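You operate a simulated robot arm through the tools that you are given. There is no shell and no other tool. Be economical: measure what you need, move in short steps, check, and stop when the job is done.

Carry out the task below with a simulated robot arm. There is one attempt and no reset: what you move stays moved.

TASK
Drain the flush block against frost and put the teal jet back in its rack.
Fine: shut the blue water knob first, leave the orange drain knob open, and let the sight glass empty.
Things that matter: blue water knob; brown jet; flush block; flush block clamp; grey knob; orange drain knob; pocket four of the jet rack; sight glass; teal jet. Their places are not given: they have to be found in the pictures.

The check looks at the end state, three seconds after you hand in, the way a careful person would. Anything else that was tipped, shoved, dropped, spilled or broken makes it a failure.

THE ROBOT
A 7-joint arm with a two-finger parallel gripper, fixed in place. Base frame: the origin is at the foot of the arm, x ahead of it, y to its left, z up. Readings come in mm, rad, newtons and seconds.
With the tool pointing down near the work surface it reaches from about 240 to 680 mm from the base axis. Its first joint turns from -1.152 to 1.152 rad. Payload 2.4 kg.
The tool frame sits at the grasp point between the pads (the TCP): z along the fingers, y along the line on which they close. The tips reach 30 mm beyond it. Largest opening 94 mm; finger width 28, thickness 10; the body of the gripper, 50 by 96 mm, starts 55 mm behind the TCP.
Orientation is that of the tool frame in the base frame, as a unit quaternion [w, x, y, z]. With the fingers straight down and closing along the base's y, the tool's x points along the base's -x, its y along +y and its z along -z.

THE INTERFACE
- The arm moves only by the tool send_rows. Its argument "rows" is a list of rows, each an object (a shift or turn left out is 0, a gripper value left out holds the last) with "offset": the shift along the tool's x, y, z in units of 200 mm (1.0 is 200 mm), a list of three; "rotation": the turn, a rotation vector about the tool's x, y, z in units of 120 degrees (1.0 is 120 degrees), a list of three; "claw": the closure, from 0 (fully open) to 1 (shut). In form: [{"offset": [tx, ty, tz], "rotation": [rx, ry, rz], "claw": claw}, ...]. A call has 1 to 12 rows; each row is the pose to reach, as a shift and turn from the pose commanded when the call began, along the tool's axes at that moment. A call with a number of a shift or a turn outside -1 to 1 is refused whole. Rows are played at 5 a second. More than 50 mm and 0.15 rad between two rows, or a gripper value outside its range, and nothing of the call is played. A pose out of reach is approached as far as the arm can. The call stops where the force on the tool passes 70 N (or 10 N more than at its start, if that is more) or the arm is blocked; 0.2 s more then pass. Each finger travels about 153 mm/s and halts on what it meets, pressing with about 37 N; the grip force reading is that of the motor and also rises with nothing between the fingers. The clock runs only during rows and for 0.2 s after the last one: add rows that repeat a pose to give the fingers time. It gives the time, the measured TCP pose, the force on the tool (base axes), the opening and the grip force at its end, in the units of the frame above (readings bear some noise), with the torque about the TCP (base axes, N m) and any sound that the robot's microphone picked up.
- Cameras (640 x 400 px; columns grow to the right, rows downward): "scene" is fixed at [48.7, 477, 1462.8]; the picture's right is [-0.67, -0.74, 0.00], its down [-0.30, 0.27, -0.91] and it looks along [0.68, -0.61, -0.41] (base axes); focal length 320 px, centre (320, 200). "wrist" rides on the gripper at [76, 14, -102] in the tool frame; the picture's right is [-0.18, 0.98, 0.00], its down [-0.75, -0.14, -0.64] and it looks along [-0.63, -0.12, 0.77] (tool axes); focal length 243 px, centre (320, 200).
- camera(camera): a new picture of that camera. No time passes.
- probe_pixels(camera, pixels): for up to 12 pixels [column, row] of the newest picture of that camera ("zoom" is the newest enlarged one), the place [x, y, z] in the base frame of the surface seen there, good to about 2 mm. No time passes.
- close_up(camera, box): a new picture of the part [left, top, right, bottom] of that camera's present view, enlarged. No time passes.
- sign_off(): hands the job in; it is judged then, once.

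Work in short steps. Measure before you move; look again where a grasp or a placing could have gone wrong, and mend it. You have 80 turns and 54 pictures in all, those below and enlarged ones among them. Open the gripper and draw the arm clear of the work before you hand the job in, unless the task says otherwise; then end with one line.

The tools are called after "Emit:" by a JSON object that holds its "api" and its "payload". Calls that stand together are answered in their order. send_rows: Moves the arm, as the interface text tells. Its arguments: {"type":"object","properties":{"rows":{"type":"array","items":{"type":"object","properties":{"offset":{"type":"array","items":{"type":"number"}},"rotation":{"type":"array","items":{"type":"number"}},"claw":{"type":"number"}}}}},"required":["rows"]} The other tools are called the same way: camera (camera) takes a picture; probe_pixels (camera, pixels) gives the place of the surface under pixels of a picture; close_up (camera, box) takes an enlarged picture of a part of a camera's view; sign_off () hands the job in.

At the start:

```text
time: 0.0
tcp_pos: [329.9, -110.4, 1305.7]
tool_rot: [0.0, -0.001, 1.0, 0.0]
force: [1.1, -0.4, 0.7]
moment: [-0.02, 0.02, -0.02]
grip_width: 94.1
grip_force: 0.1
```

scene: 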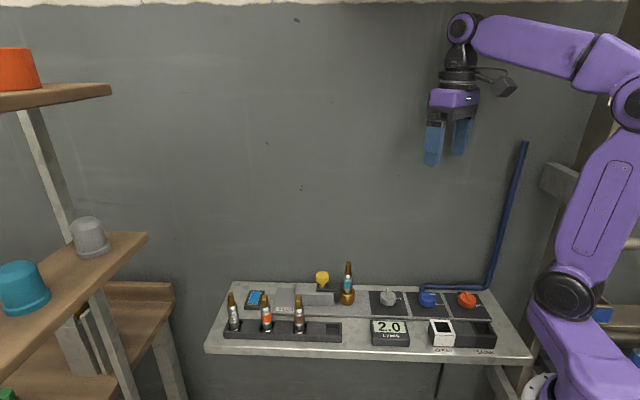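
wrist: 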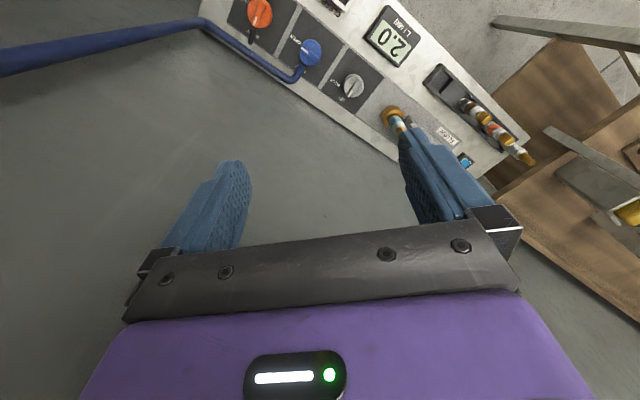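

The bench sits at about (205-530, 285-360) in the scene picture; I enlarge it in two halves to read the details.

Emit:
{"api": "close_up", "payload": {"camera": "scene", "box": [200, 250, 360, 350]}}

Emit:
{"api": "close_up", "payload": {"camera": "scene", "box": [350, 260, 510, 360]}}

Emit:
{"api": "close_up", "payload": {"camera": "wrist", "box": [220, 0, 540, 200]}}

```text
4.00 times, centred on (280, 300) of scene
```

zoom: 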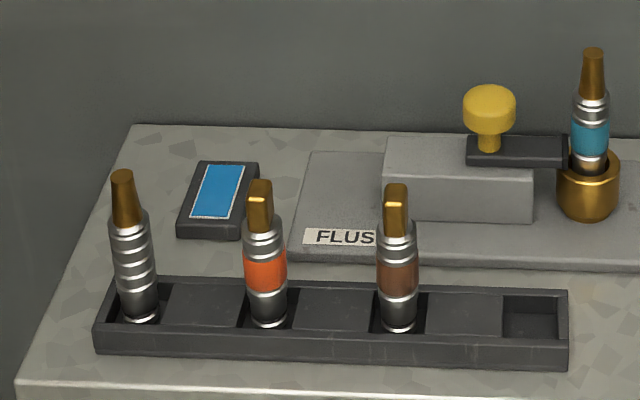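

```text
4.00 times, centred on (430, 310) of scene
```

zoom: 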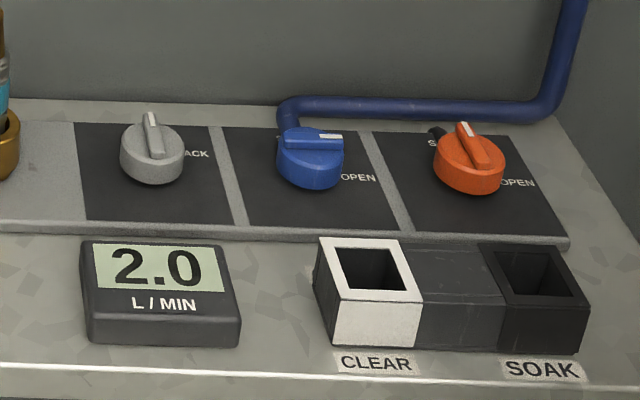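

```text
2.00 times, centred on (380, 100) of wrist
```

zoom: 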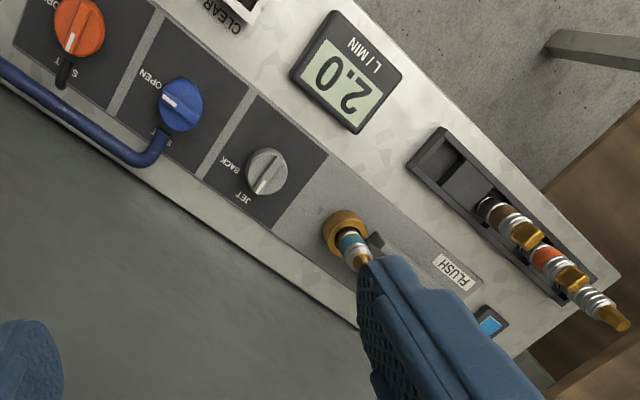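

Blue points to OPEN, and orange's setting is not yet clear. I probe the main features from the scene: jets, clamp, knobs, rack.

Emit:
{"api": "probe_pixels", "payload": {"camera": "scene", "pixels": [[348, 263], [347.5, 284], [347, 301], [322, 273], [329, 288], [311, 291], [387.5, 298], [427.5, 299], [468, 300], [333, 330], [299.5, 298], [257, 297]]}}

Emit:
{"api": "probe_pixels", "payload": {"camera": "wrist", "pixels": [[259, 13], [310, 52], [353, 86], [392, 114], [270, 38], [285, 25], [325, 45], [375, 95], [437, 80], [520, 130], [400, 125], [467, 158]]}}

Emit:
{"api": "close_up", "payload": {"camera": "wrist", "box": [220, 0, 380, 100]}}

```text
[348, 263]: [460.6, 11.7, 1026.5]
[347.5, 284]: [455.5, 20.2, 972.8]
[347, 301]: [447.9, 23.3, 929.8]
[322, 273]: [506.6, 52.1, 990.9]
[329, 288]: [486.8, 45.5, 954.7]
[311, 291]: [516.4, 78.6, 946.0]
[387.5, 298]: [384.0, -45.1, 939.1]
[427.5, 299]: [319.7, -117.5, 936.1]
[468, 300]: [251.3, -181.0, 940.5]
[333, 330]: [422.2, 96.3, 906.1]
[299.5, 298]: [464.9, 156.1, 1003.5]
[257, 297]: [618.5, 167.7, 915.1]
```

```text
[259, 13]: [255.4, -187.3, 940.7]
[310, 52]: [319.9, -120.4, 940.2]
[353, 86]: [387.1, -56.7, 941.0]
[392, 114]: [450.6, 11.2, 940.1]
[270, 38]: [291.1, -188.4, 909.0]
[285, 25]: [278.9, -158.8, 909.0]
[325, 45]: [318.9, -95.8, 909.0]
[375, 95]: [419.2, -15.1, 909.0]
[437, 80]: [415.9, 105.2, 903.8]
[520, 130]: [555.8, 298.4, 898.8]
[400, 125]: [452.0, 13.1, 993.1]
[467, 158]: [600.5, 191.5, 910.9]
```

```text
4.00 times, centred on (300, 50) of wrist
```

zoom: 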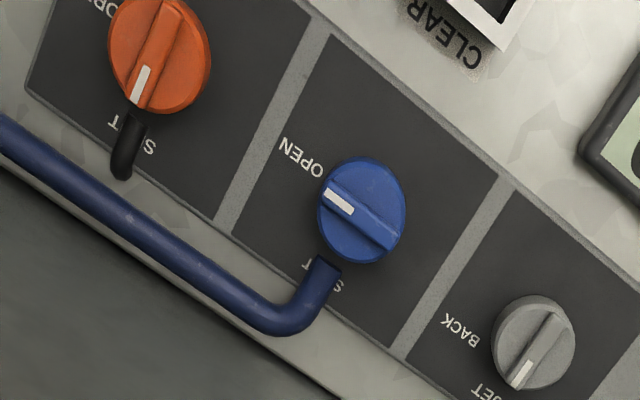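

Orange points to its SHUT label and blue to OPEN, so blue needs about +90° and orange about -90° (from above). I probe the ridge ends, cylinder tops and the pipe in the zoom.

Emit:
{"api": "probe_pixels", "payload": {"camera": "zoom", "pixels": [[330, 198], [392, 238], [350, 235], [375, 180], [322, 262], [270, 325], [100, 210], [5, 130], [137, 100], [165, 35], [125, 60], [125, 165]]}}

Emit:
{"api": "probe_pixels", "payload": {"camera": "scene", "pixels": [[488, 284], [500, 240], [515, 180], [523, 145], [460, 288], [424, 287], [431, 293.5], [424, 293.5], [433, 304], [468, 292], [472, 299], [463, 300]]}}

```text
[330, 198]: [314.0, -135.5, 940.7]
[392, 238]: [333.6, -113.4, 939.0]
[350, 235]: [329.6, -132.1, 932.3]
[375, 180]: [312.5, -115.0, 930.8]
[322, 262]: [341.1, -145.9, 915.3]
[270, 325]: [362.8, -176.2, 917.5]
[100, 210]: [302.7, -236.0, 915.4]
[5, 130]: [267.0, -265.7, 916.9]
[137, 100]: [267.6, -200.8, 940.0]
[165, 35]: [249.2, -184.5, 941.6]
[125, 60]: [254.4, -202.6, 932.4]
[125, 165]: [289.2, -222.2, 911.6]
```

```text
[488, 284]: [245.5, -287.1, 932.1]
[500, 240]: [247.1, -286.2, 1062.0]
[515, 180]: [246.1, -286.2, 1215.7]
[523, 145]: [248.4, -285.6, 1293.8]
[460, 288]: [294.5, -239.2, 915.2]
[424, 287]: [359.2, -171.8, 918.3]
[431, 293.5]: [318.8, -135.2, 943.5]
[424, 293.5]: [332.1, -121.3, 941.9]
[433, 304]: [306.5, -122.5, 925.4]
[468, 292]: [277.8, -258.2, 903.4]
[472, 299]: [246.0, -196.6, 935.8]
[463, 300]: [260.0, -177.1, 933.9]
```

The ridges stand at z 932-941 and the pipe is low (top about 917). I turn the tool so its x axis points away from the wall, descending partway above blue.

Emit:
{"api": "send_rows", "payload": {"rows": [{"offset": [0.0, 0, 0.05], "rotation": [0, 0, 0.0625], "claw": 0.6}, {"offset": [0.0, 0, 0.1], "rotation": [0, 0, 0.125]}, {"offset": [0.0, 0, 0.15], "rotation": [0, 0, 0.1875]}, {"offset": [0.0, 0, 0.2], "rotation": [0, 0, 0.25]}, {"offset": [0.0, 0, 0.25], "rotation": [0, 0, 0.3125]}, {"offset": [0.0, 0, 0.3], "rotation": [0, 0, 0.375]}, {"offset": [0.0, 0, 0.35], "rotation": [0, 0, 0.4375]}, {"offset": [0.0, 0, 0.4], "rotation": [0, 0, 0.5]}, {"offset": [0.0, 0, 0.45], "rotation": [0, 0, 0.5625]}, {"offset": [0.0, 0, 0.5], "rotation": [0, 0, 0.625]}, {"offset": [0.0, 0, 0.55], "rotation": [0, 0, 0.6875]}, {"offset": [0.035, -0.07, 0.6], "rotation": [0, 0, 0.75]}]}}

```text
time: 2.6
tcp_pos: [324.3, -124.0, 1187.0]
tool_rot: [0.0, 0.707, 0.707, -0.001]
force: [0.3, 0.0, -0.3]
moment: [0.01, 0.01, 0.01]
grip_width: 37.8
grip_force: 0.1
```

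The turn works; now φ=90°. I turn 45° more and take a wrist picture.

Emit:
{"api": "send_rows", "payload": {"rows": [{"offset": [0, 0, 0.05], "rotation": [0, 0, 0.0625]}, {"offset": [0, 0, 0.1], "rotation": [0, 0, 0.125]}, {"offset": [0, 0, 0.15], "rotation": [0, 0, 0.1875]}, {"offset": [0, 0, 0.2], "rotation": [0, 0, 0.25]}, {"offset": [0, 0, 0.25], "rotation": [0, 0, 0.3125]}, {"offset": [0, 0, 0.3], "rotation": [0, 0, 0.375]}, {"offset": [0, 0, 0.4], "rotation": [0, 0, 0.375]}, {"offset": [0, 0, 0.5], "rotation": [0, 0, 0.375]}]}}

Emit:
{"api": "camera", "payload": {"camera": "wrist"}}

```text
time: 4.4
tcp_pos: [323.6, -123.1, 1085.5]
tool_rot: [0.0, 0.924, 0.383, 0.001]
force: [-0.6, 0.8, -0.3]
moment: [0.02, -0.02, -0.03]
grip_width: 37.8
grip_force: 0.1
```

```text
47 pictures are left
```

wrist: 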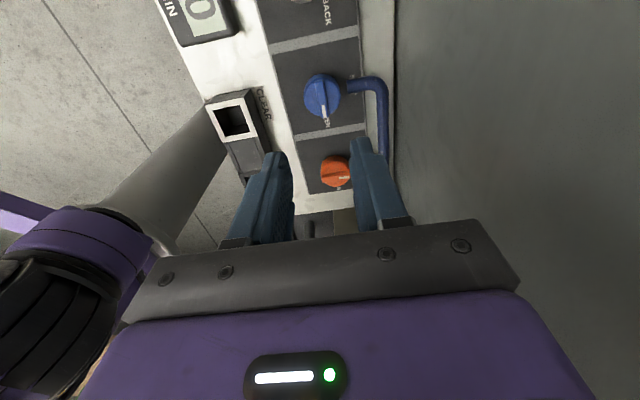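

Blue knob is at (322,95) in the wrist view. I enlarge it and orange to find exact ridge lines.

Emit:
{"api": "close_up", "payload": {"camera": "wrist", "box": [280, 60, 376, 120]}}

```text
6.67 times, centred on (328, 90) of wrist
```

zoom: 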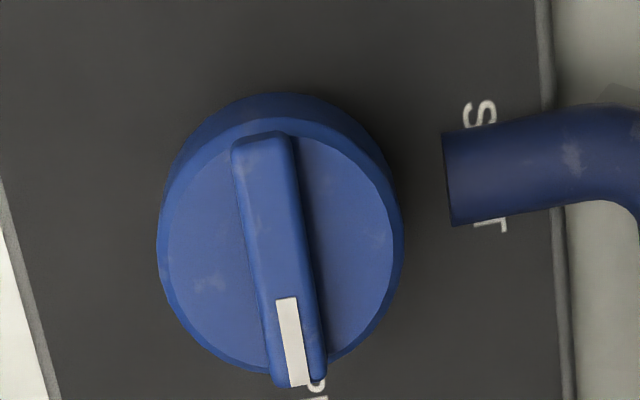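

Emit:
{"api": "probe_pixels", "payload": {"camera": "zoom", "pixels": [[262, 145], [293, 380], [242, 170], [290, 165], [258, 280], [308, 280], [275, 260], [175, 250], [395, 240], [280, 375], [302, 375], [340, 360]]}}

```text
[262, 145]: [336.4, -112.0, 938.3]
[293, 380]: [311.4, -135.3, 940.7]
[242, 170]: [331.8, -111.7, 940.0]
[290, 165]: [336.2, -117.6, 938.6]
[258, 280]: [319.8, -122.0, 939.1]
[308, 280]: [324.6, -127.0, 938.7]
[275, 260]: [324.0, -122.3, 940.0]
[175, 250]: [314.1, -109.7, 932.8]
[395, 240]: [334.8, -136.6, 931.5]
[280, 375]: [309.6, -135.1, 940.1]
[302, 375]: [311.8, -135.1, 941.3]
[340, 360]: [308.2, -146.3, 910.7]
```

Blue's ridge centre is about (323,-124), top z 940, running at 45°, in line with the tool. I lower so the tips sit just above the cylinder top and close on the ridge.

Emit:
{"api": "send_rows", "payload": {"rows": [{"offset": [0, 0.003, 0.15]}, {"offset": [0, 0.003, 0.3]}, {"offset": [0, 0.003, 0.42]}, {"offset": [0, 0.003, 0.52]}, {"offset": [0, 0.003, 0.57]}, {"offset": [0, 0.003, 0.605]}, {"offset": [0, 0.003, 0.605], "claw": 1}, {"offset": [0, 0.003, 0.605], "claw": 1}, {"offset": [0, 0.003, 0.605], "claw": 1}]}}

Emit:
{"api": "camera", "payload": {"camera": "wrist"}}

```text
time: 6.4
tcp_pos: [324.0, -124.6, 965.2]
tool_rot: [0.003, 0.924, 0.382, 0.002]
force: [11.2, -11.2, -10.2]
moment: [0.02, -0.7, 0.07]
grip_width: 8.6
grip_force: 42.2
```

```text
45 pictures are left
```

wrist: 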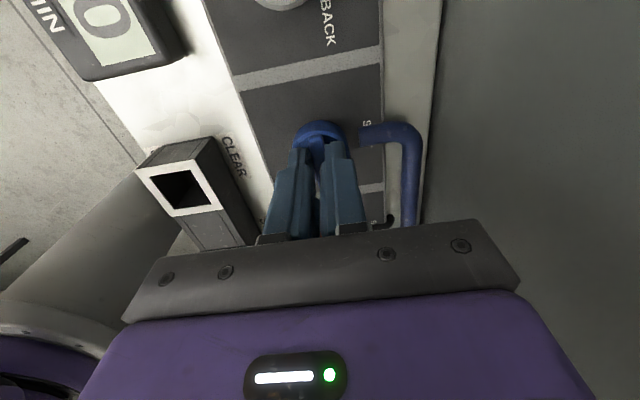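

The ridge is gripped (8.6 mm). I turn blue +90° about vertical toward SHUT.

Emit:
{"api": "send_rows", "payload": {"rows": [{"rotation": [0, 0, -0.0625]}, {"rotation": [0, 0, -0.125]}, {"rotation": [0, 0, -0.1875]}, {"rotation": [0, 0, -0.25]}, {"rotation": [0, 0, -0.3125]}, {"rotation": [0, 0, -0.375]}, {"rotation": [0, 0, -0.4375]}, {"rotation": [0, 0, -0.5]}, {"rotation": [0, 0, -0.5625]}, {"rotation": [0, 0, -0.625]}, {"rotation": [0, 0, -0.6875]}, {"rotation": [0, 0, -0.75]}]}}

```text
time: 9.0
tcp_pos: [323.1, -123.9, 965.4]
tool_rot: [-0.001, 0.382, 0.924, 0.0]
force: [-7.0, -5.0, 3.1]
moment: [-0.98, -0.65, -0.16]
grip_width: 8.7
grip_force: 43.0
```

The full 90° was reached with no stop. I open and lift to check.

Emit:
{"api": "send_rows", "payload": {"rows": [{"claw": 0.6}, {"claw": 0.6}, {"offset": [0, 0, -0.15]}, {"offset": [0, 0, -0.35]}, {"offset": [0, 0, -0.55]}]}}

Emit:
{"api": "close_up", "payload": {"camera": "scene", "box": [350, 260, 510, 360]}}

Emit:
{"api": "camera", "payload": {"camera": "wrist"}}

```text
time: 10.2
tcp_pos: [324.3, -124.0, 1075.3]
tool_rot: [0.0, 0.383, 0.924, 0.0]
force: [1.0, -0.7, 0.4]
moment: [-0.03, 0.02, 0.01]
grip_width: 37.5
grip_force: 0.1
```

```text
4.00 times, centred on (430, 310) of scene
```

zoom: 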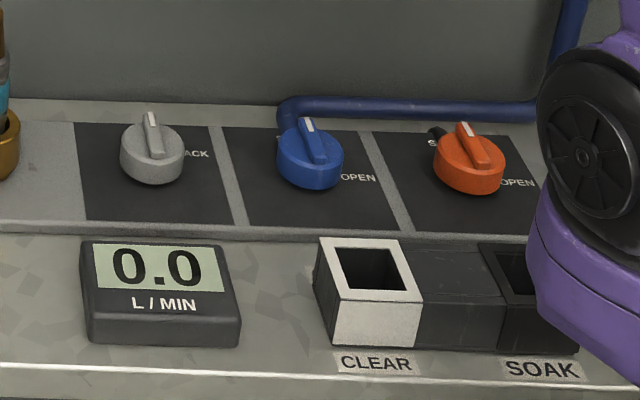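

```text
43 pictures are left
```

wrist: 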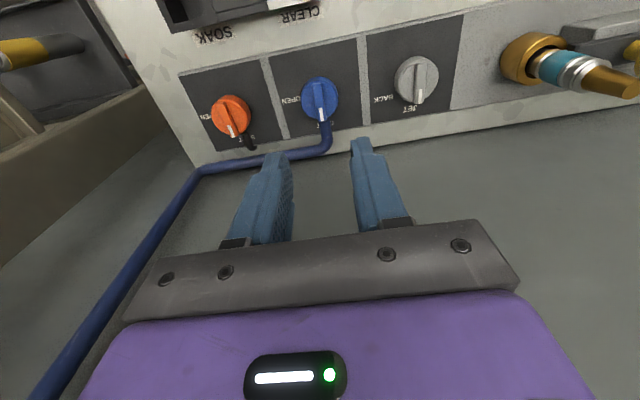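

Blue is shut and the meter reads 0.0. Next is orange, at (231,115) in the wrist view; I enlarge it.

Emit:
{"api": "close_up", "payload": {"camera": "wrist", "box": [183, 85, 279, 145]}}

Emit:
{"api": "probe_pixels", "payload": {"camera": "wrist", "pixels": [[319, 81], [322, 117], [320, 95], [560, 70], [640, 90]]}}

```text
6.67 times, centred on (231, 115) of wrist
```

zoom: 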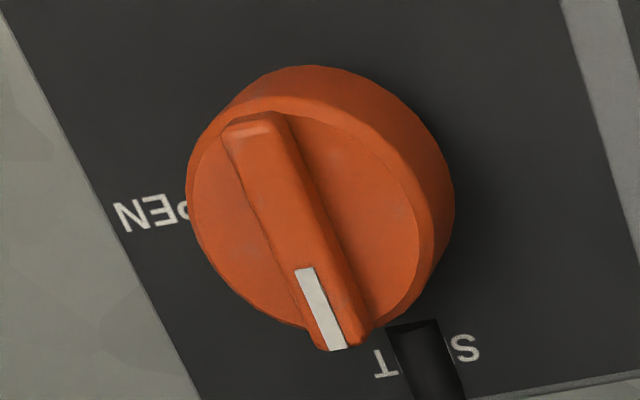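

```text
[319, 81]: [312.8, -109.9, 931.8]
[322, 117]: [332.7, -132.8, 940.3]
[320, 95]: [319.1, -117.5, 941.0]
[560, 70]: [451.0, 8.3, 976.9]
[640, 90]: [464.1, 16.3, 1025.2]
```

Emit:
{"api": "probe_pixels", "payload": {"camera": "zoom", "pixels": [[248, 125], [335, 342], [290, 235], [262, 240], [322, 235], [205, 230], [415, 230], [230, 140], [275, 125]]}}

```text
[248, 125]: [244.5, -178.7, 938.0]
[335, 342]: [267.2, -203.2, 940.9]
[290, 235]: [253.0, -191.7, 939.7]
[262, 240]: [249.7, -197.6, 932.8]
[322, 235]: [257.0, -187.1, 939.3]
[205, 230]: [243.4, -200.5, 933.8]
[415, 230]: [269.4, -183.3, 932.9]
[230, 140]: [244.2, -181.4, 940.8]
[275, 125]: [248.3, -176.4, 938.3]
```

Orange's ridge centre is about (256,-191), at -45°. I move 95 mm along tool -y and descend onto it.

Emit:
{"api": "send_rows", "payload": {"rows": [{"offset": [0, -0.16, 0]}, {"offset": [0, -0.32, 0]}, {"offset": [0, -0.475, 0]}, {"offset": [0, -0.475, 0.15]}, {"offset": [0, -0.475, 0.3]}, {"offset": [0, -0.475, 0.42]}, {"offset": [0, -0.475, 0.5]}, {"offset": [0, -0.475, 0.55]}, {"offset": [0, -0.475, 0.55]}]}}

Emit:
{"api": "camera", "payload": {"camera": "wrist"}}

```text
time: 12.2
tcp_pos: [255.5, -192.2, 965.0]
tool_rot: [-0.001, 0.383, 0.924, -0.001]
force: [-0.3, 0.6, -0.1]
moment: [0.02, -0.01, -0.02]
grip_width: 37.4
grip_force: 0.1
```

```text
41 pictures are left
```

wrist: 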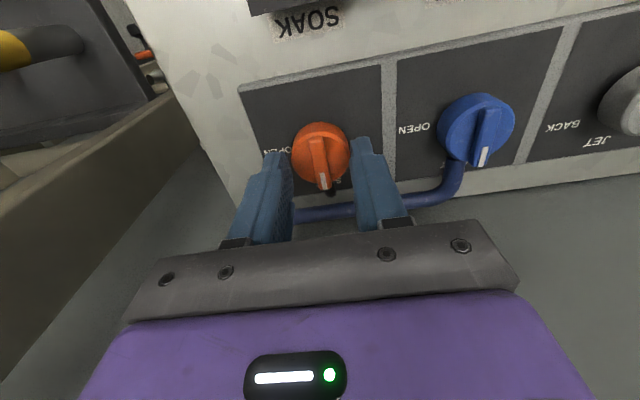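

The fingers straddle the ridge; I close.

Emit:
{"api": "send_rows", "payload": {"rows": [{"claw": 1}, {"claw": 1}, {"claw": 1}]}}

```text
time: 13.0
tcp_pos: [254.9, -191.2, 964.4]
tool_rot: [0.001, 0.383, 0.924, 0.0]
force: [0.1, 2.2, -8.5]
moment: [-0.43, -0.47, 0.03]
grip_width: 8.8
grip_force: 42.8
```

Gripped at 8.8 mm; I turn -90° to OPEN (tool z +0.75).

Emit:
{"api": "send_rows", "payload": {"rows": [{"rotation": [0, 0, 0.0625]}, {"rotation": [0, 0, 0.125]}, {"rotation": [0, 0, 0.1875]}, {"rotation": [0, 0, 0.25]}, {"rotation": [0, 0, 0.3125]}, {"rotation": [0, 0, 0.375]}, {"rotation": [0, 0, 0.4375]}, {"rotation": [0, 0, 0.5]}, {"rotation": [0, 0, 0.5625]}, {"rotation": [0, 0, 0.625]}, {"rotation": [0, 0, 0.6875]}, {"rotation": [0, 0, 0.75]}]}}

```text
time: 15.6
tcp_pos: [258.8, -191.9, 964.7]
tool_rot: [0.002, 0.924, 0.382, 0.001]
force: [21.4, 13.4, 3.5]
moment: [1.03, -1.12, 0.1]
grip_width: 8.9
grip_force: 42.9
```

I release, lift, and look at the knobs and the sight glass.

Emit:
{"api": "send_rows", "payload": {"rows": [{"claw": 0.6}, {"claw": 0.6}, {"offset": [0, 0, -0.15]}, {"offset": [0, 0, -0.35]}, {"offset": [0, 0, -0.55]}, {"offset": [0, 0, -0.75]}]}}

Emit:
{"api": "camera", "payload": {"camera": "wrist"}}

Emit:
{"api": "close_up", "payload": {"camera": "scene", "box": [200, 250, 360, 350]}}

```text
time: 17.0
tcp_pos: [257.1, -191.5, 1117.4]
tool_rot: [0.0, 0.924, 0.382, 0.0]
force: [0.3, 0.8, -0.2]
moment: [0.0, 0.01, -0.01]
grip_width: 37.7
grip_force: 0.2
```

```text
40 pictures are left
```

wrist: 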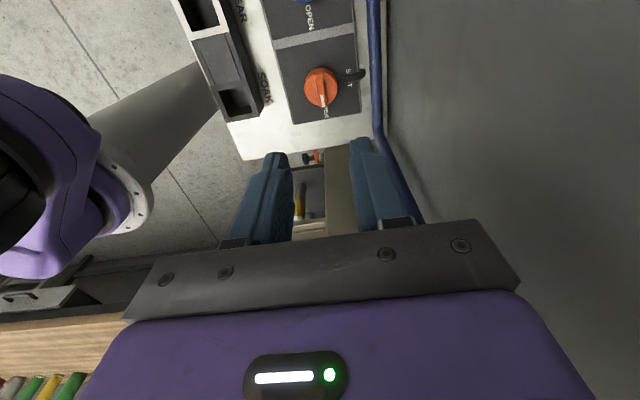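

```text
4.00 times, centred on (280, 300) of scene
```

zoom: 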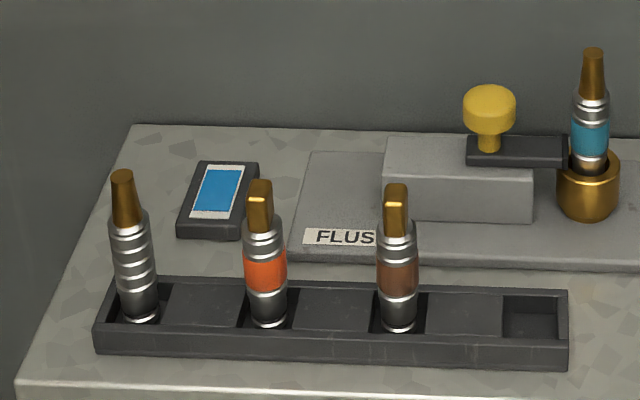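

Orange is at OPEN and the glass is draining. I move up and along the bench to view the clamp and rack from above.

Emit:
{"api": "send_rows", "payload": {"rows": [{"offset": [0, 0, -0.2]}, {"offset": [0.1, 0, -0.4]}, {"offset": [0.3, 0, -0.5]}, {"offset": [0.5, 0, -0.6]}, {"offset": [0.7, 0, -0.6]}, {"offset": [0.9, -0.1, -0.6]}, {"offset": [1.0, -0.15, -0.6]}]}}

Emit:
{"api": "send_rows", "payload": {"rows": [{"offset": [0.2, 0, 0]}, {"offset": [0.4, 0, 0]}, {"offset": [0.5, 0, 0]}]}}

Emit:
{"api": "camera", "payload": {"camera": "wrist"}}

```text
time: 18.6
tcp_pos: [378.3, -29.0, 1235.7]
tool_rot: [0.0, 0.924, 0.382, -0.001]
force: [-0.2, 0.1, 0.5]
moment: [0.0, -0.01, -0.01]
grip_width: 37.7
grip_force: 0.1
```

```text
time: 19.4
tcp_pos: [445.7, 42.0, 1234.5]
tool_rot: [0.0, 0.924, 0.383, 0.0]
force: [-0.1, 0.9, -0.2]
moment: [0.02, 0.02, 0.01]
grip_width: 37.2
grip_force: 0.2
```

```text
38 pictures are left
```

wrist: 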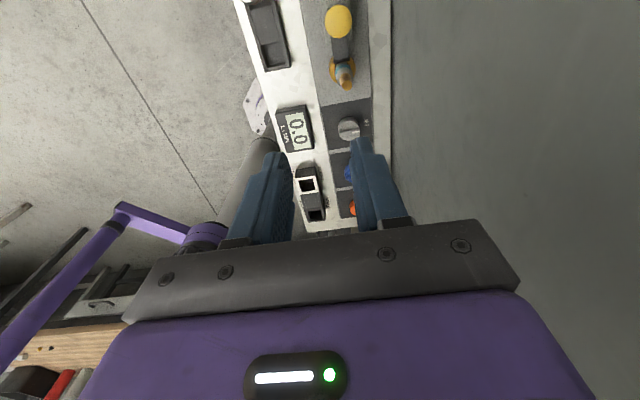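

The clamp (338,20) and jet (342,72) are at the top edge; I go 130 mm further along.

Emit:
{"api": "send_rows", "payload": {"rows": [{"offset": [0.2, 0, 0]}, {"offset": [0.4, 0, 0]}, {"offset": [0.6, 0, 0]}, {"offset": [0.7, 0, 0]}]}}

Emit:
{"api": "camera", "payload": {"camera": "wrist"}}

```text
time: 20.4
tcp_pos: [545.7, 140.7, 1234.7]
tool_rot: [0.0, 0.924, 0.383, 0.0]
force: [-0.4, -1.0, 0.1]
moment: [-0.02, -0.02, -0.03]
grip_width: 37.6
grip_force: 0.1
```

```text
37 pictures are left
```

wrist: 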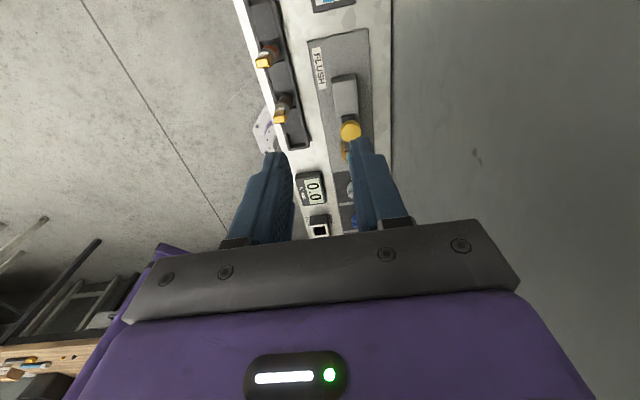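

Emit:
{"api": "close_up", "payload": {"camera": "wrist", "box": [230, 0, 422, 120]}}

Emit:
{"api": "close_up", "payload": {"camera": "wrist", "box": [230, 60, 390, 160]}}

Emit:
{"api": "close_up", "payload": {"camera": "scene", "box": [290, 255, 370, 305]}}

```text
3.33 times, centred on (326, 60) of wrist
```

zoom: 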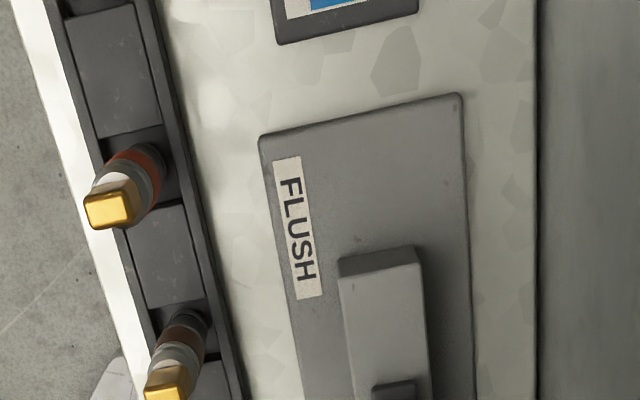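

```text
4.00 times, centred on (310, 110) of wrist
```

zoom: 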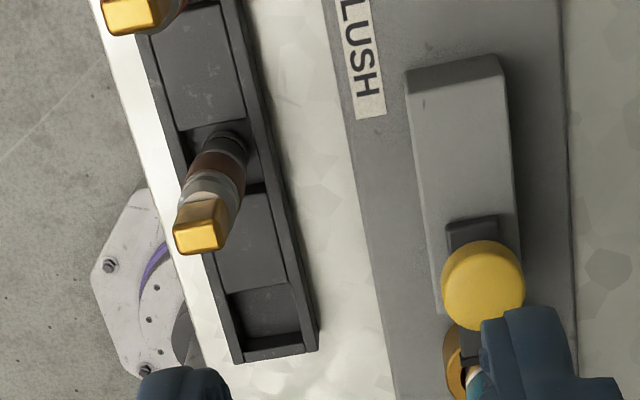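

```text
8.00 times, centred on (330, 280) of scene
```

zoom: 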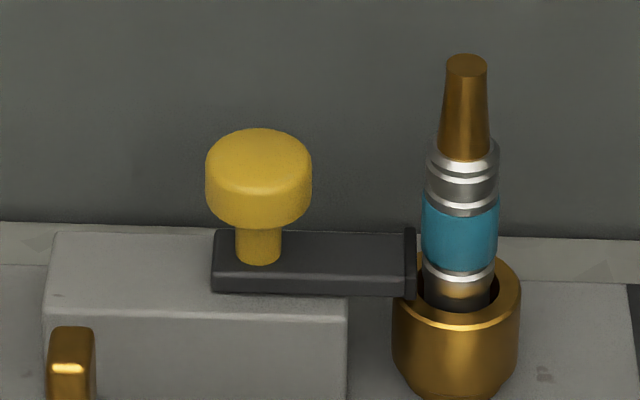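

The clamp is a slide with a yellow handle and a fork beside the jet; it pulls back along +45°. I probe it, the jet, socket and pocket four.

Emit:
{"api": "probe_pixels", "payload": {"camera": "zoom", "pixels": [[258, 150], [258, 210], [258, 250], [340, 245], [410, 235], [408, 285], [466, 65], [463, 180], [460, 235], [455, 290], [455, 320], [455, 355]]}}

Emit:
{"api": "close_up", "payload": {"camera": "scene", "box": [220, 280, 348, 360]}}

```text
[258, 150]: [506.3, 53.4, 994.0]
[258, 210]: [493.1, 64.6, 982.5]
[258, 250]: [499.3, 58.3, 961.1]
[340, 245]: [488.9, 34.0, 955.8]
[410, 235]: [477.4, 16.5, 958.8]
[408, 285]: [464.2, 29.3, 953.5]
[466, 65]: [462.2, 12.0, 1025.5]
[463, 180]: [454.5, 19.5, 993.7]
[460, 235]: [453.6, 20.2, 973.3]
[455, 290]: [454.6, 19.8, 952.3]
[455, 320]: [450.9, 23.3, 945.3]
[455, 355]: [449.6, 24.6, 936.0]
```

```text
5.00 times, centred on (284, 320) of scene
```

zoom: 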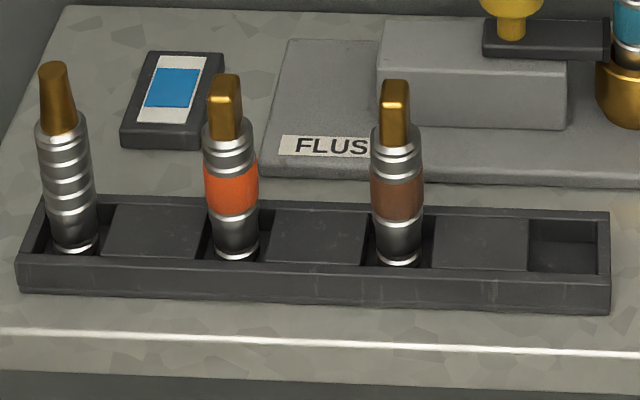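

The glass is about half empty. I probe pocket four and the rack jets for heights.

Emit:
{"api": "probe_pixels", "payload": {"camera": "zoom", "pixels": [[531, 219], [598, 218], [605, 212], [610, 262], [550, 230], [565, 255], [528, 262], [480, 245], [394, 90], [397, 190], [397, 255], [365, 208]]}}

Emit:
{"api": "probe_pixels", "payload": {"camera": "wrist", "pixels": [[287, 133], [303, 130], [290, 146], [306, 145], [297, 140], [288, 127], [281, 118], [350, 130], [348, 115], [283, 95]]}}

```text
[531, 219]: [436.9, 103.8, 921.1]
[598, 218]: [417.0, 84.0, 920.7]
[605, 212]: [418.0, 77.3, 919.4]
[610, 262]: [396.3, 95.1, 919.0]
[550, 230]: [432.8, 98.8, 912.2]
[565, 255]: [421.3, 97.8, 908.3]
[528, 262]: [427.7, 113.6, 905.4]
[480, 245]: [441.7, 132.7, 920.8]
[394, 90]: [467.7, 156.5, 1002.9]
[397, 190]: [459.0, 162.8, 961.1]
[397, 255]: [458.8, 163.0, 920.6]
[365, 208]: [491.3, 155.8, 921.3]
```

```text
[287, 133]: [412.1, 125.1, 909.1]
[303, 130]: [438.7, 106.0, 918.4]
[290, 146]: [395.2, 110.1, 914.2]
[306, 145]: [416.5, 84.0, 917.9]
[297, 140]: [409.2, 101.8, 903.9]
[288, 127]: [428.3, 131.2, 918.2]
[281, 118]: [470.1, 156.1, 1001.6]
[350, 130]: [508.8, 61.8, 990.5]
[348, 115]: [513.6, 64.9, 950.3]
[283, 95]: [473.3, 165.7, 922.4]
```

Handle axis ≈ (505,54), jet axis ≈ (462,12), pocket four centre ≈ (417,104). I go above the handle, letting the glass drain meanwhile.

Emit:
{"api": "send_rows", "payload": {"rows": [{"offset": [-0.15, 0.05, 0.1], "claw": 0.36}, {"offset": [-0.3, 0.1, 0.2]}, {"offset": [-0.4515, 0.1615, 0.3]}, {"offset": [-0.4515, 0.1615, 0.45]}, {"offset": [-0.4515, 0.1615, 0.6]}, {"offset": [-0.4515, 0.1615, 0.75]}, {"offset": [-0.4515, 0.1615, 0.75]}]}}

Emit:
{"api": "camera", "payload": {"camera": "wrist"}}

Emit:
{"api": "camera", "payload": {"camera": "scene"}}

```text
time: 22.0
tcp_pos: [505.2, 54.0, 1083.4]
tool_rot: [0.0, 0.924, 0.383, 0.0]
force: [-0.5, -0.4, -0.2]
moment: [0.0, -0.01, -0.04]
grip_width: 59.7
grip_force: 0.1
```

```text
32 pictures are left
```

wrist: 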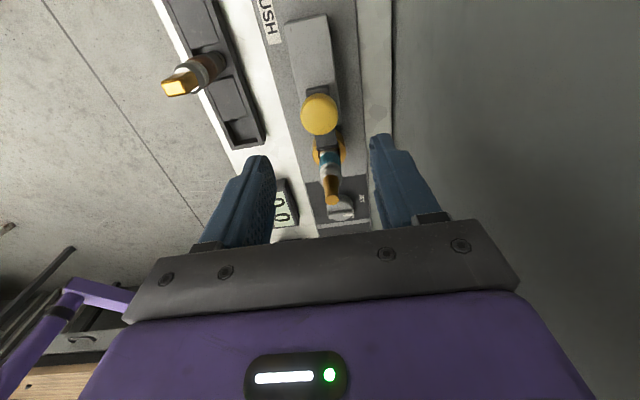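

```text
31 pictures are left
```

scene: 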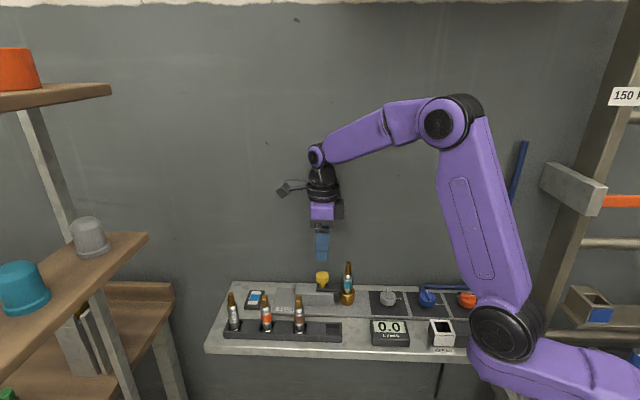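

I check the glass in a close-up after a short wait.

Emit:
{"api": "send_rows", "payload": {"rows": [{}, {}, {}, {}, {}, {}, {}, {}, {}, {}, {}, {}]}}

Emit:
{"api": "send_rows", "payload": {"rows": [{}, {}, {}, {}, {}, {}, {}, {}, {}, {}, {}, {}]}}

Emit:
{"api": "close_up", "payload": {"camera": "scene", "box": [240, 280, 272, 300]}}

```text
time: 24.6
tcp_pos: [505.0, 53.7, 1084.2]
tool_rot: [0.0, 0.924, 0.383, 0.0]
force: [0.6, -0.2, 0.0]
moment: [0.0, 0.03, 0.0]
grip_width: 60.1
grip_force: 0.0
```

```text
time: 27.2
tcp_pos: [504.4, 54.9, 1084.0]
tool_rot: [-0.001, 0.924, 0.383, 0.0]
force: [0.3, 0.0, 0.9]
moment: [0.01, -0.01, -0.03]
grip_width: 60.2
grip_force: 0.0
```

```text
16.00 times, centred on (256, 290) of scene
```

zoom: 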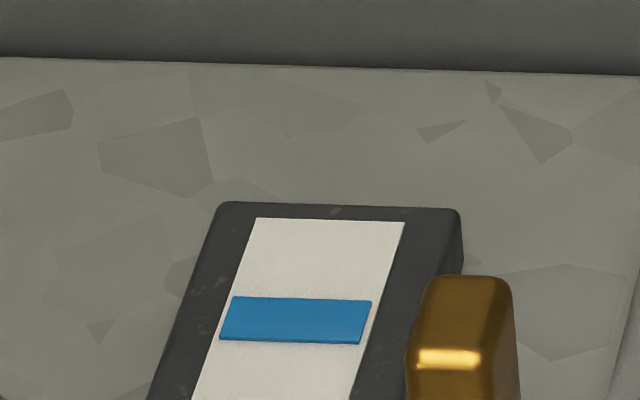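

Roughly a quarter remains; I wait more.

Emit:
{"api": "send_rows", "payload": {"rows": [{}, {}, {}, {}, {}, {}, {}, {}, {}, {}, {}, {}]}}

Emit:
{"api": "send_rows", "payload": {"rows": [{}, {}, {}, {}, {}, {}, {}, {}, {}, {}, {}, {}]}}

Emit:
{"api": "send_rows", "payload": {"rows": [{}, {}, {}, {}, {}, {}, {}, {}, {}, {}, {}, {}]}}

Emit:
{"api": "close_up", "payload": {"camera": "scene", "box": [240, 280, 272, 300]}}

```text
time: 29.8
tcp_pos: [505.1, 54.5, 1085.2]
tool_rot: [0.0, 0.924, 0.382, 0.0]
force: [0.7, 0.2, 0.1]
moment: [0.0, 0.0, 0.01]
grip_width: 59.8
grip_force: 0.1
```

```text
time: 32.4
tcp_pos: [504.5, 54.8, 1084.6]
tool_rot: [0.001, 0.923, 0.384, 0.0]
force: [-0.2, 0.9, 0.6]
moment: [0.01, 0.01, 0.03]
grip_width: 60.3
grip_force: 0.0
```

```text
time: 35.0
tcp_pos: [505.8, 55.0, 1085.1]
tool_rot: [0.0, 0.924, 0.383, -0.001]
force: [0.5, -0.8, -0.6]
moment: [0.0, 0.02, 0.0]
grip_width: 60.3
grip_force: 0.1
```

```text
16.00 times, centred on (256, 290) of scene
```

zoom: 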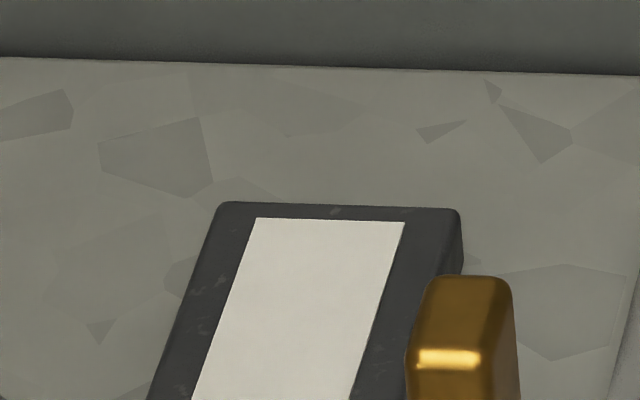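

The glass looks empty. I descend over the yellow handle and close on it.

Emit:
{"api": "send_rows", "payload": {"rows": [{"offset": [0, 0, 0.15]}, {"offset": [0, 0, 0.3]}, {"offset": [0, 0, 0.38]}, {"offset": [0, 0, 0.43]}, {"offset": [0, 0, 0.43], "claw": 1}, {"offset": [0, 0, 0.43]}, {"offset": [0, 0, 0.43]}]}}

Emit:
{"api": "close_up", "payload": {"camera": "scene", "box": [280, 240, 376, 300]}}

```text
time: 36.6
tcp_pos: [503.8, 53.4, 999.9]
tool_rot: [-0.001, 0.924, 0.383, 0.0]
force: [-3.6, 4.3, 1.2]
moment: [0.17, -0.04, 0.01]
grip_width: 31.1
grip_force: 44.5
```

```text
6.67 times, centred on (328, 270) of scene
```

zoom: 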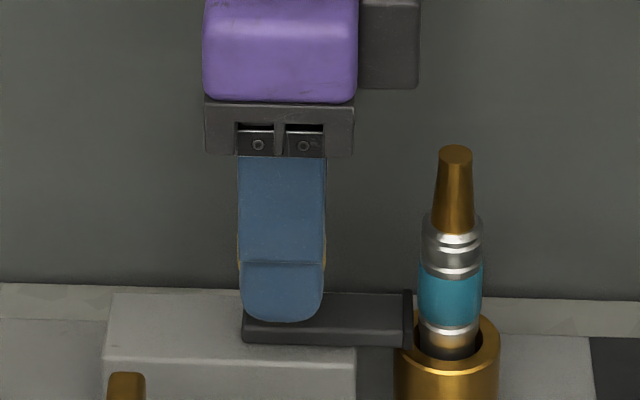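

Handle gripped at 31 mm. I draw it back along tool +x in small steps, watching the force.

Emit:
{"api": "send_rows", "payload": {"rows": [{"offset": [0.02, 0, 0]}, {"offset": [0.04, 0, 0]}, {"offset": [0.06, 0, 0]}, {"offset": [0.08, 0, 0]}, {"offset": [0.1, 0, 0]}]}}

Emit:
{"api": "close_up", "payload": {"camera": "scene", "box": [280, 240, 376, 300]}}

```text
time: 37.8
tcp_pos: [518.9, 70.0, 999.8]
tool_rot: [0.0, 0.924, 0.383, -0.001]
force: [-10.7, 9.6, -2.1]
moment: [0.23, 0.29, -0.11]
grip_width: 31.3
grip_force: 45.1
```

```text
6.67 times, centred on (328, 270) of scene
```

zoom: 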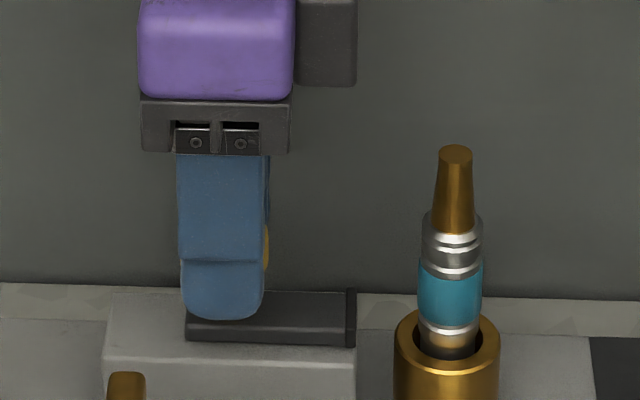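

It slides freely and clears the socket. I pull a little more, to its stop.

Emit:
{"api": "send_rows", "payload": {"rows": [{"offset": [0.015, 0, 0]}, {"offset": [0.03, 0, 0]}, {"offset": [0.045, 0, 0]}, {"offset": [0.06, 0, 0]}]}}

```text
time: 38.8
tcp_pos: [526.0, 75.0, 998.8]
tool_rot: [-0.001, 0.924, 0.383, -0.002]
force: [-25.7, 5.0, 10.4]
moment: [0.74, -0.37, 0.16]
grip_width: 31.3
grip_force: 45.2
```

Resistance along the slide shows its stop. I release, and lift clear.

Emit:
{"api": "send_rows", "payload": {"rows": [{"claw": 0.36}, {"claw": 0.36}, {"claw": 0.36}, {"offset": [0, 0, -0.2]}, {"offset": [0, 0, -0.4]}, {"offset": [0, 0, -0.6]}]}}

Emit:
{"api": "camera", "payload": {"camera": "wrist"}}

Emit:
{"api": "close_up", "payload": {"camera": "scene", "box": [290, 255, 370, 305]}}

```text
time: 40.2
tcp_pos: [524.8, 76.6, 1118.6]
tool_rot: [0.001, 0.924, 0.383, 0.0]
force: [0.5, -0.4, 0.5]
moment: [-0.01, -0.02, -0.02]
grip_width: 60.1
grip_force: 0.0
```

```text
26 pictures are left
```

wrist: 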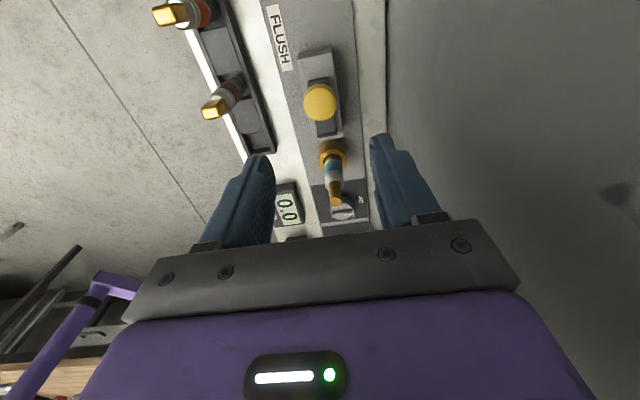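

```text
8.00 times, centred on (330, 280) of scene
```

zoom: 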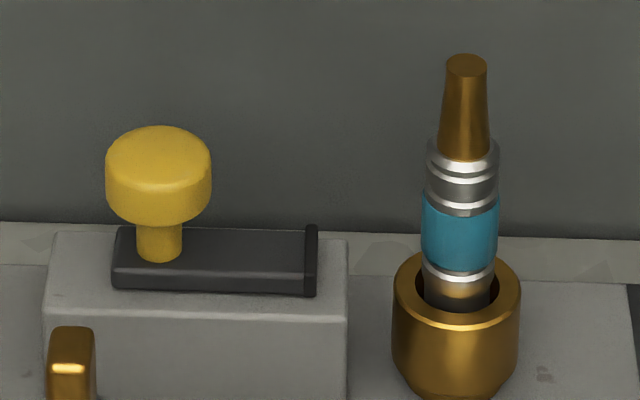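

The clamp is fully back. I probe the jet's axis in both views before grasping.

Emit:
{"api": "probe_pixels", "payload": {"camera": "zoom", "pixels": [[466, 62], [465, 158], [460, 200], [460, 262], [424, 230], [497, 230], [430, 160]]}}

Emit:
{"api": "close_up", "payload": {"camera": "wrist", "box": [285, 130, 381, 190]}}

```text
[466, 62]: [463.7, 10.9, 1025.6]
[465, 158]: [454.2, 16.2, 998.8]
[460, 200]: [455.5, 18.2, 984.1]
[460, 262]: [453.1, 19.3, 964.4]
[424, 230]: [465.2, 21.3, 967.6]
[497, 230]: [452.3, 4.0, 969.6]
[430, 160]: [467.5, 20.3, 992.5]
```

```text
6.67 times, centred on (333, 160) of wrist
```

zoom: 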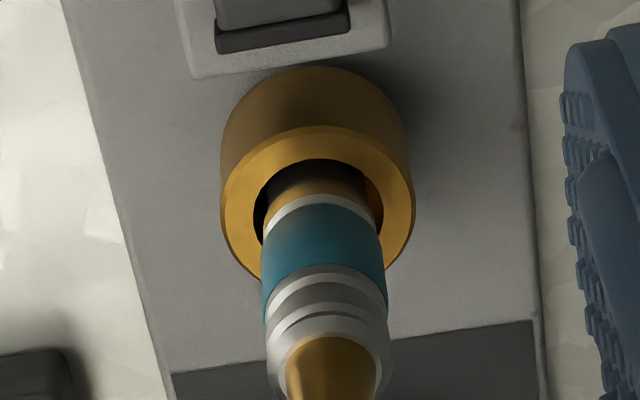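

Jet axis ≈ (461.5,12). I move 90 mm along tool -x at height, then descend to TCP z ≈ 984 and close.

Emit:
{"api": "send_rows", "payload": {"rows": [{"offset": [-0.15, 0, 0]}, {"offset": [-0.3, 0, 0]}, {"offset": [-0.45, 0, 0]}, {"offset": [-0.45, 0, 0.15]}, {"offset": [-0.45, 0, 0.35]}, {"offset": [-0.45, 0, 0.5]}, {"offset": [-0.45, 0, 0.6]}, {"offset": [-0.45, 0, 0.67]}, {"offset": [-0.45, 0, 0.67]}]}}

Emit:
{"api": "close_up", "payload": {"camera": "scene", "box": [290, 240, 386, 300]}}

Emit:
{"api": "close_up", "payload": {"camera": "wrist", "box": [190, 90, 446, 250]}}

```text
time: 42.2
tcp_pos: [462.9, 12.2, 984.9]
tool_rot: [0.0, 0.924, 0.383, 0.0]
force: [0.0, 0.2, -0.7]
moment: [0.01, -0.02, -0.02]
grip_width: 60.3
grip_force: 0.1
```

```text
6.67 times, centred on (338, 270) of scene
```

zoom: 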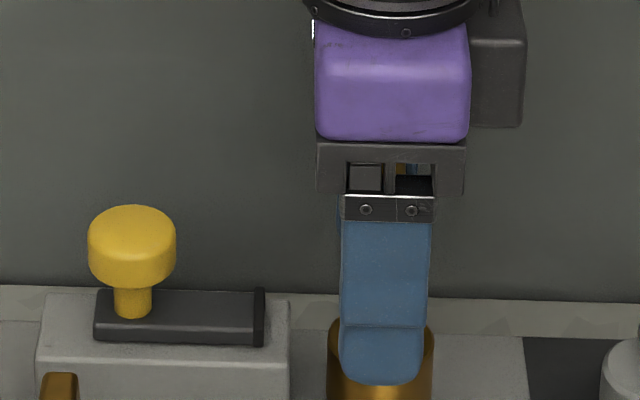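

```text
2.50 times, centred on (318, 170) of wrist
```

zoom: 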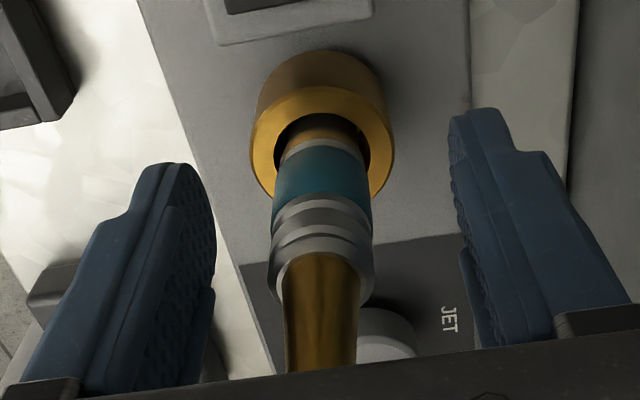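

The jet stands between the pads; I close.

Emit:
{"api": "send_rows", "payload": {"rows": [{"claw": 1}, {"claw": 1}, {"claw": 1}]}}

```text
time: 43.0
tcp_pos: [464.9, 12.5, 985.4]
tool_rot: [0.0, 0.924, 0.383, 0.0]
force: [0.5, 0.1, -0.4]
moment: [0.0, 0.03, 0.0]
grip_width: 20.8
grip_force: 37.3
```

Gripped at 20.8 mm with no side load. I draw it straight up.

Emit:
{"api": "send_rows", "payload": {"rows": [{"offset": [0, 0, -0.03]}, {"offset": [0, 0, -0.07]}, {"offset": [0, 0, -0.12]}, {"offset": [0, 0, -0.2]}, {"offset": [0, 0, -0.3]}, {"offset": [0, 0, -0.4]}, {"offset": [0, 0, -0.45]}]}}

Emit:
{"api": "close_up", "payload": {"camera": "scene", "box": [274, 220, 402, 300]}}

Emit:
{"api": "camera", "payload": {"camera": "wrist"}}

```text
time: 44.6
tcp_pos: [464.7, 12.7, 1076.6]
tool_rot: [0.0, 0.924, 0.382, 0.0]
force: [0.2, -0.6, -0.6]
moment: [-0.03, -0.03, 0.01]
grip_width: 20.7
grip_force: 36.9
```

```text
5.00 times, centred on (338, 260) of scene
```

zoom: 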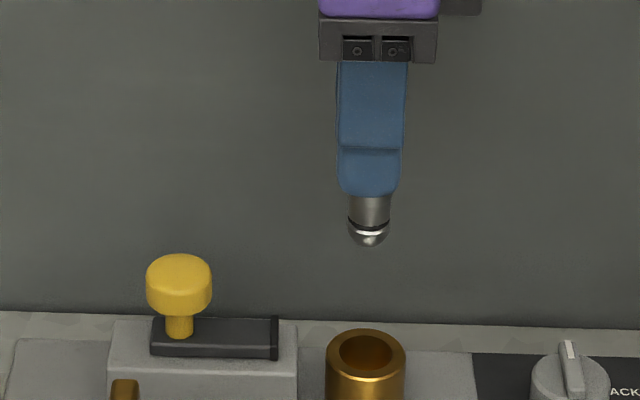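

```text
20 pictures are left
```

wrist: 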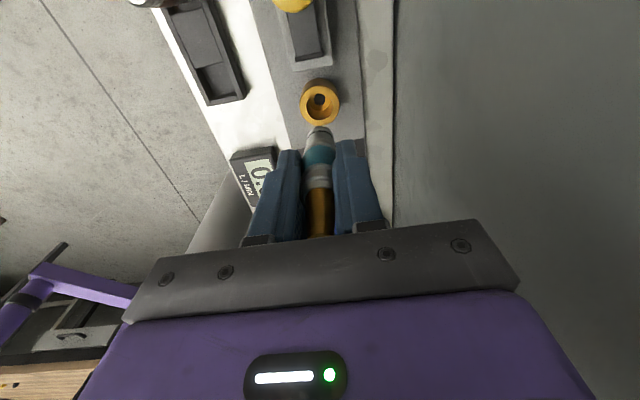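

The jet is out. I measure its bottom and re-measure pocket four from this nearer view (about (215,80)).

Emit:
{"api": "probe_pixels", "payload": {"camera": "zoom", "pixels": [[368, 243], [368, 230], [368, 205], [350, 215], [387, 215]]}}

Emit:
{"api": "close_up", "payload": {"camera": "wrist", "box": [160, 45, 288, 125]}}

```text
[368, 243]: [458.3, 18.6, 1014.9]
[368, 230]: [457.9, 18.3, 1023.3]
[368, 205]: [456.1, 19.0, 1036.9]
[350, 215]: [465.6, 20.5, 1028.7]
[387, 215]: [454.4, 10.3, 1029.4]
```

```text
5.00 times, centred on (224, 85) of wrist
```

zoom: 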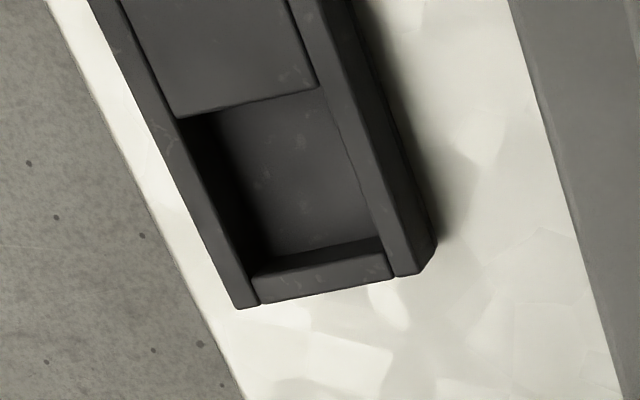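

Emit:
{"api": "probe_pixels", "payload": {"camera": "zoom", "pixels": [[176, 118], [318, 86], [386, 250], [252, 277], [240, 305], [425, 265], [300, 200], [330, 180], [395, 270], [258, 300], [230, 60]]}}

```text
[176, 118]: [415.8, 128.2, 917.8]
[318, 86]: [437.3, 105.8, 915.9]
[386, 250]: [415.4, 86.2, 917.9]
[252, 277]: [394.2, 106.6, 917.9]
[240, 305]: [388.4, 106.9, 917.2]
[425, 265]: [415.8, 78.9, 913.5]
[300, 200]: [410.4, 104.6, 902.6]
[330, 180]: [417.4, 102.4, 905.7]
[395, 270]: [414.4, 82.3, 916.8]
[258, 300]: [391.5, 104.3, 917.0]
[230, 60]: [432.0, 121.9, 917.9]
```

Pocket four's centre is ≈ (415.7,106.7), 30 mm square, floor ≈ 904; the jet's bottom is ≈ 64 mm below the TCP. I carry it over and hover at bottom z ≈ 936.

Emit:
{"api": "send_rows", "payload": {"rows": [{"offset": [0.05, -0.15, -0.02]}, {"offset": [0.1, -0.3, -0.02]}, {"offset": [0.14, -0.43, 0]}, {"offset": [0.1615, -0.5045, 0]}, {"offset": [0.1615, -0.5045, 0.1]}, {"offset": [0.1615, -0.5045, 0.2]}, {"offset": [0.1615, -0.5045, 0.3]}, {"offset": [0.1615, -0.5045, 0.38]}, {"offset": [0.1615, -0.5045, 0.38]}]}}

Emit:
{"api": "close_up", "payload": {"camera": "scene", "box": [250, 250, 410, 350]}}

Emit:
{"api": "close_up", "payload": {"camera": "wrist", "box": [200, 60, 424, 200]}}

```text
time: 46.6
tcp_pos: [416.8, 107.5, 998.3]
tool_rot: [0.0, 0.924, 0.382, 0.0]
force: [0.5, -0.1, -1.0]
moment: [-0.03, 0.03, 0.01]
grip_width: 20.6
grip_force: 37.2
```

```text
4.00 times, centred on (330, 300) of scene
```

zoom: 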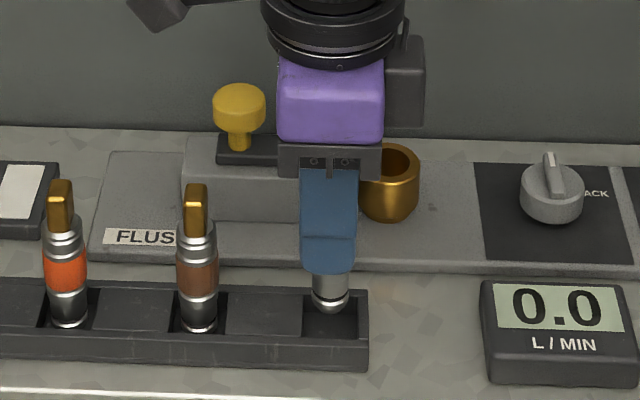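

```text
2.86 times, centred on (312, 130) of wrist
```

zoom: 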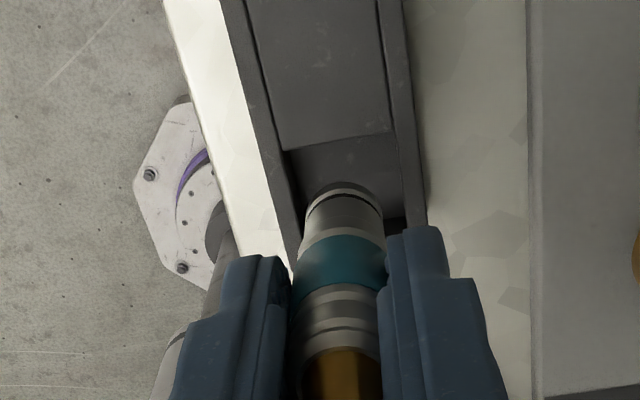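

The jet hovers centred over pocket four. I lower in small steps until it touches the floor.

Emit:
{"api": "send_rows", "payload": {"rows": [{"offset": [0, 0, 0.04]}, {"offset": [0, 0, 0.08]}, {"offset": [0, 0, 0.11]}, {"offset": [0, 0, 0.13]}, {"offset": [0, 0, 0.14]}, {"offset": [0, 0, 0.145]}]}}

Emit:
{"api": "close_up", "payload": {"camera": "scene", "box": [282, 270, 378, 350]}}

```text
time: 48.0
tcp_pos: [416.1, 106.8, 972.4]
tool_rot: [-0.001, 0.924, 0.383, 0.002]
force: [-0.2, 4.3, 21.8]
moment: [0.4, 0.12, -0.01]
grip_width: 20.7
grip_force: 36.8
```

```text
5.00 times, centred on (330, 310) of scene
```

zoom: 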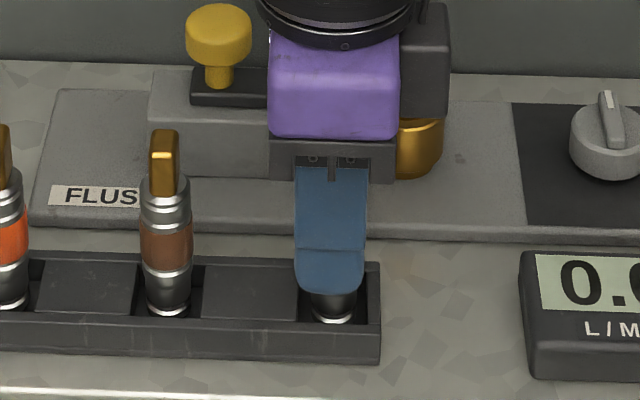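

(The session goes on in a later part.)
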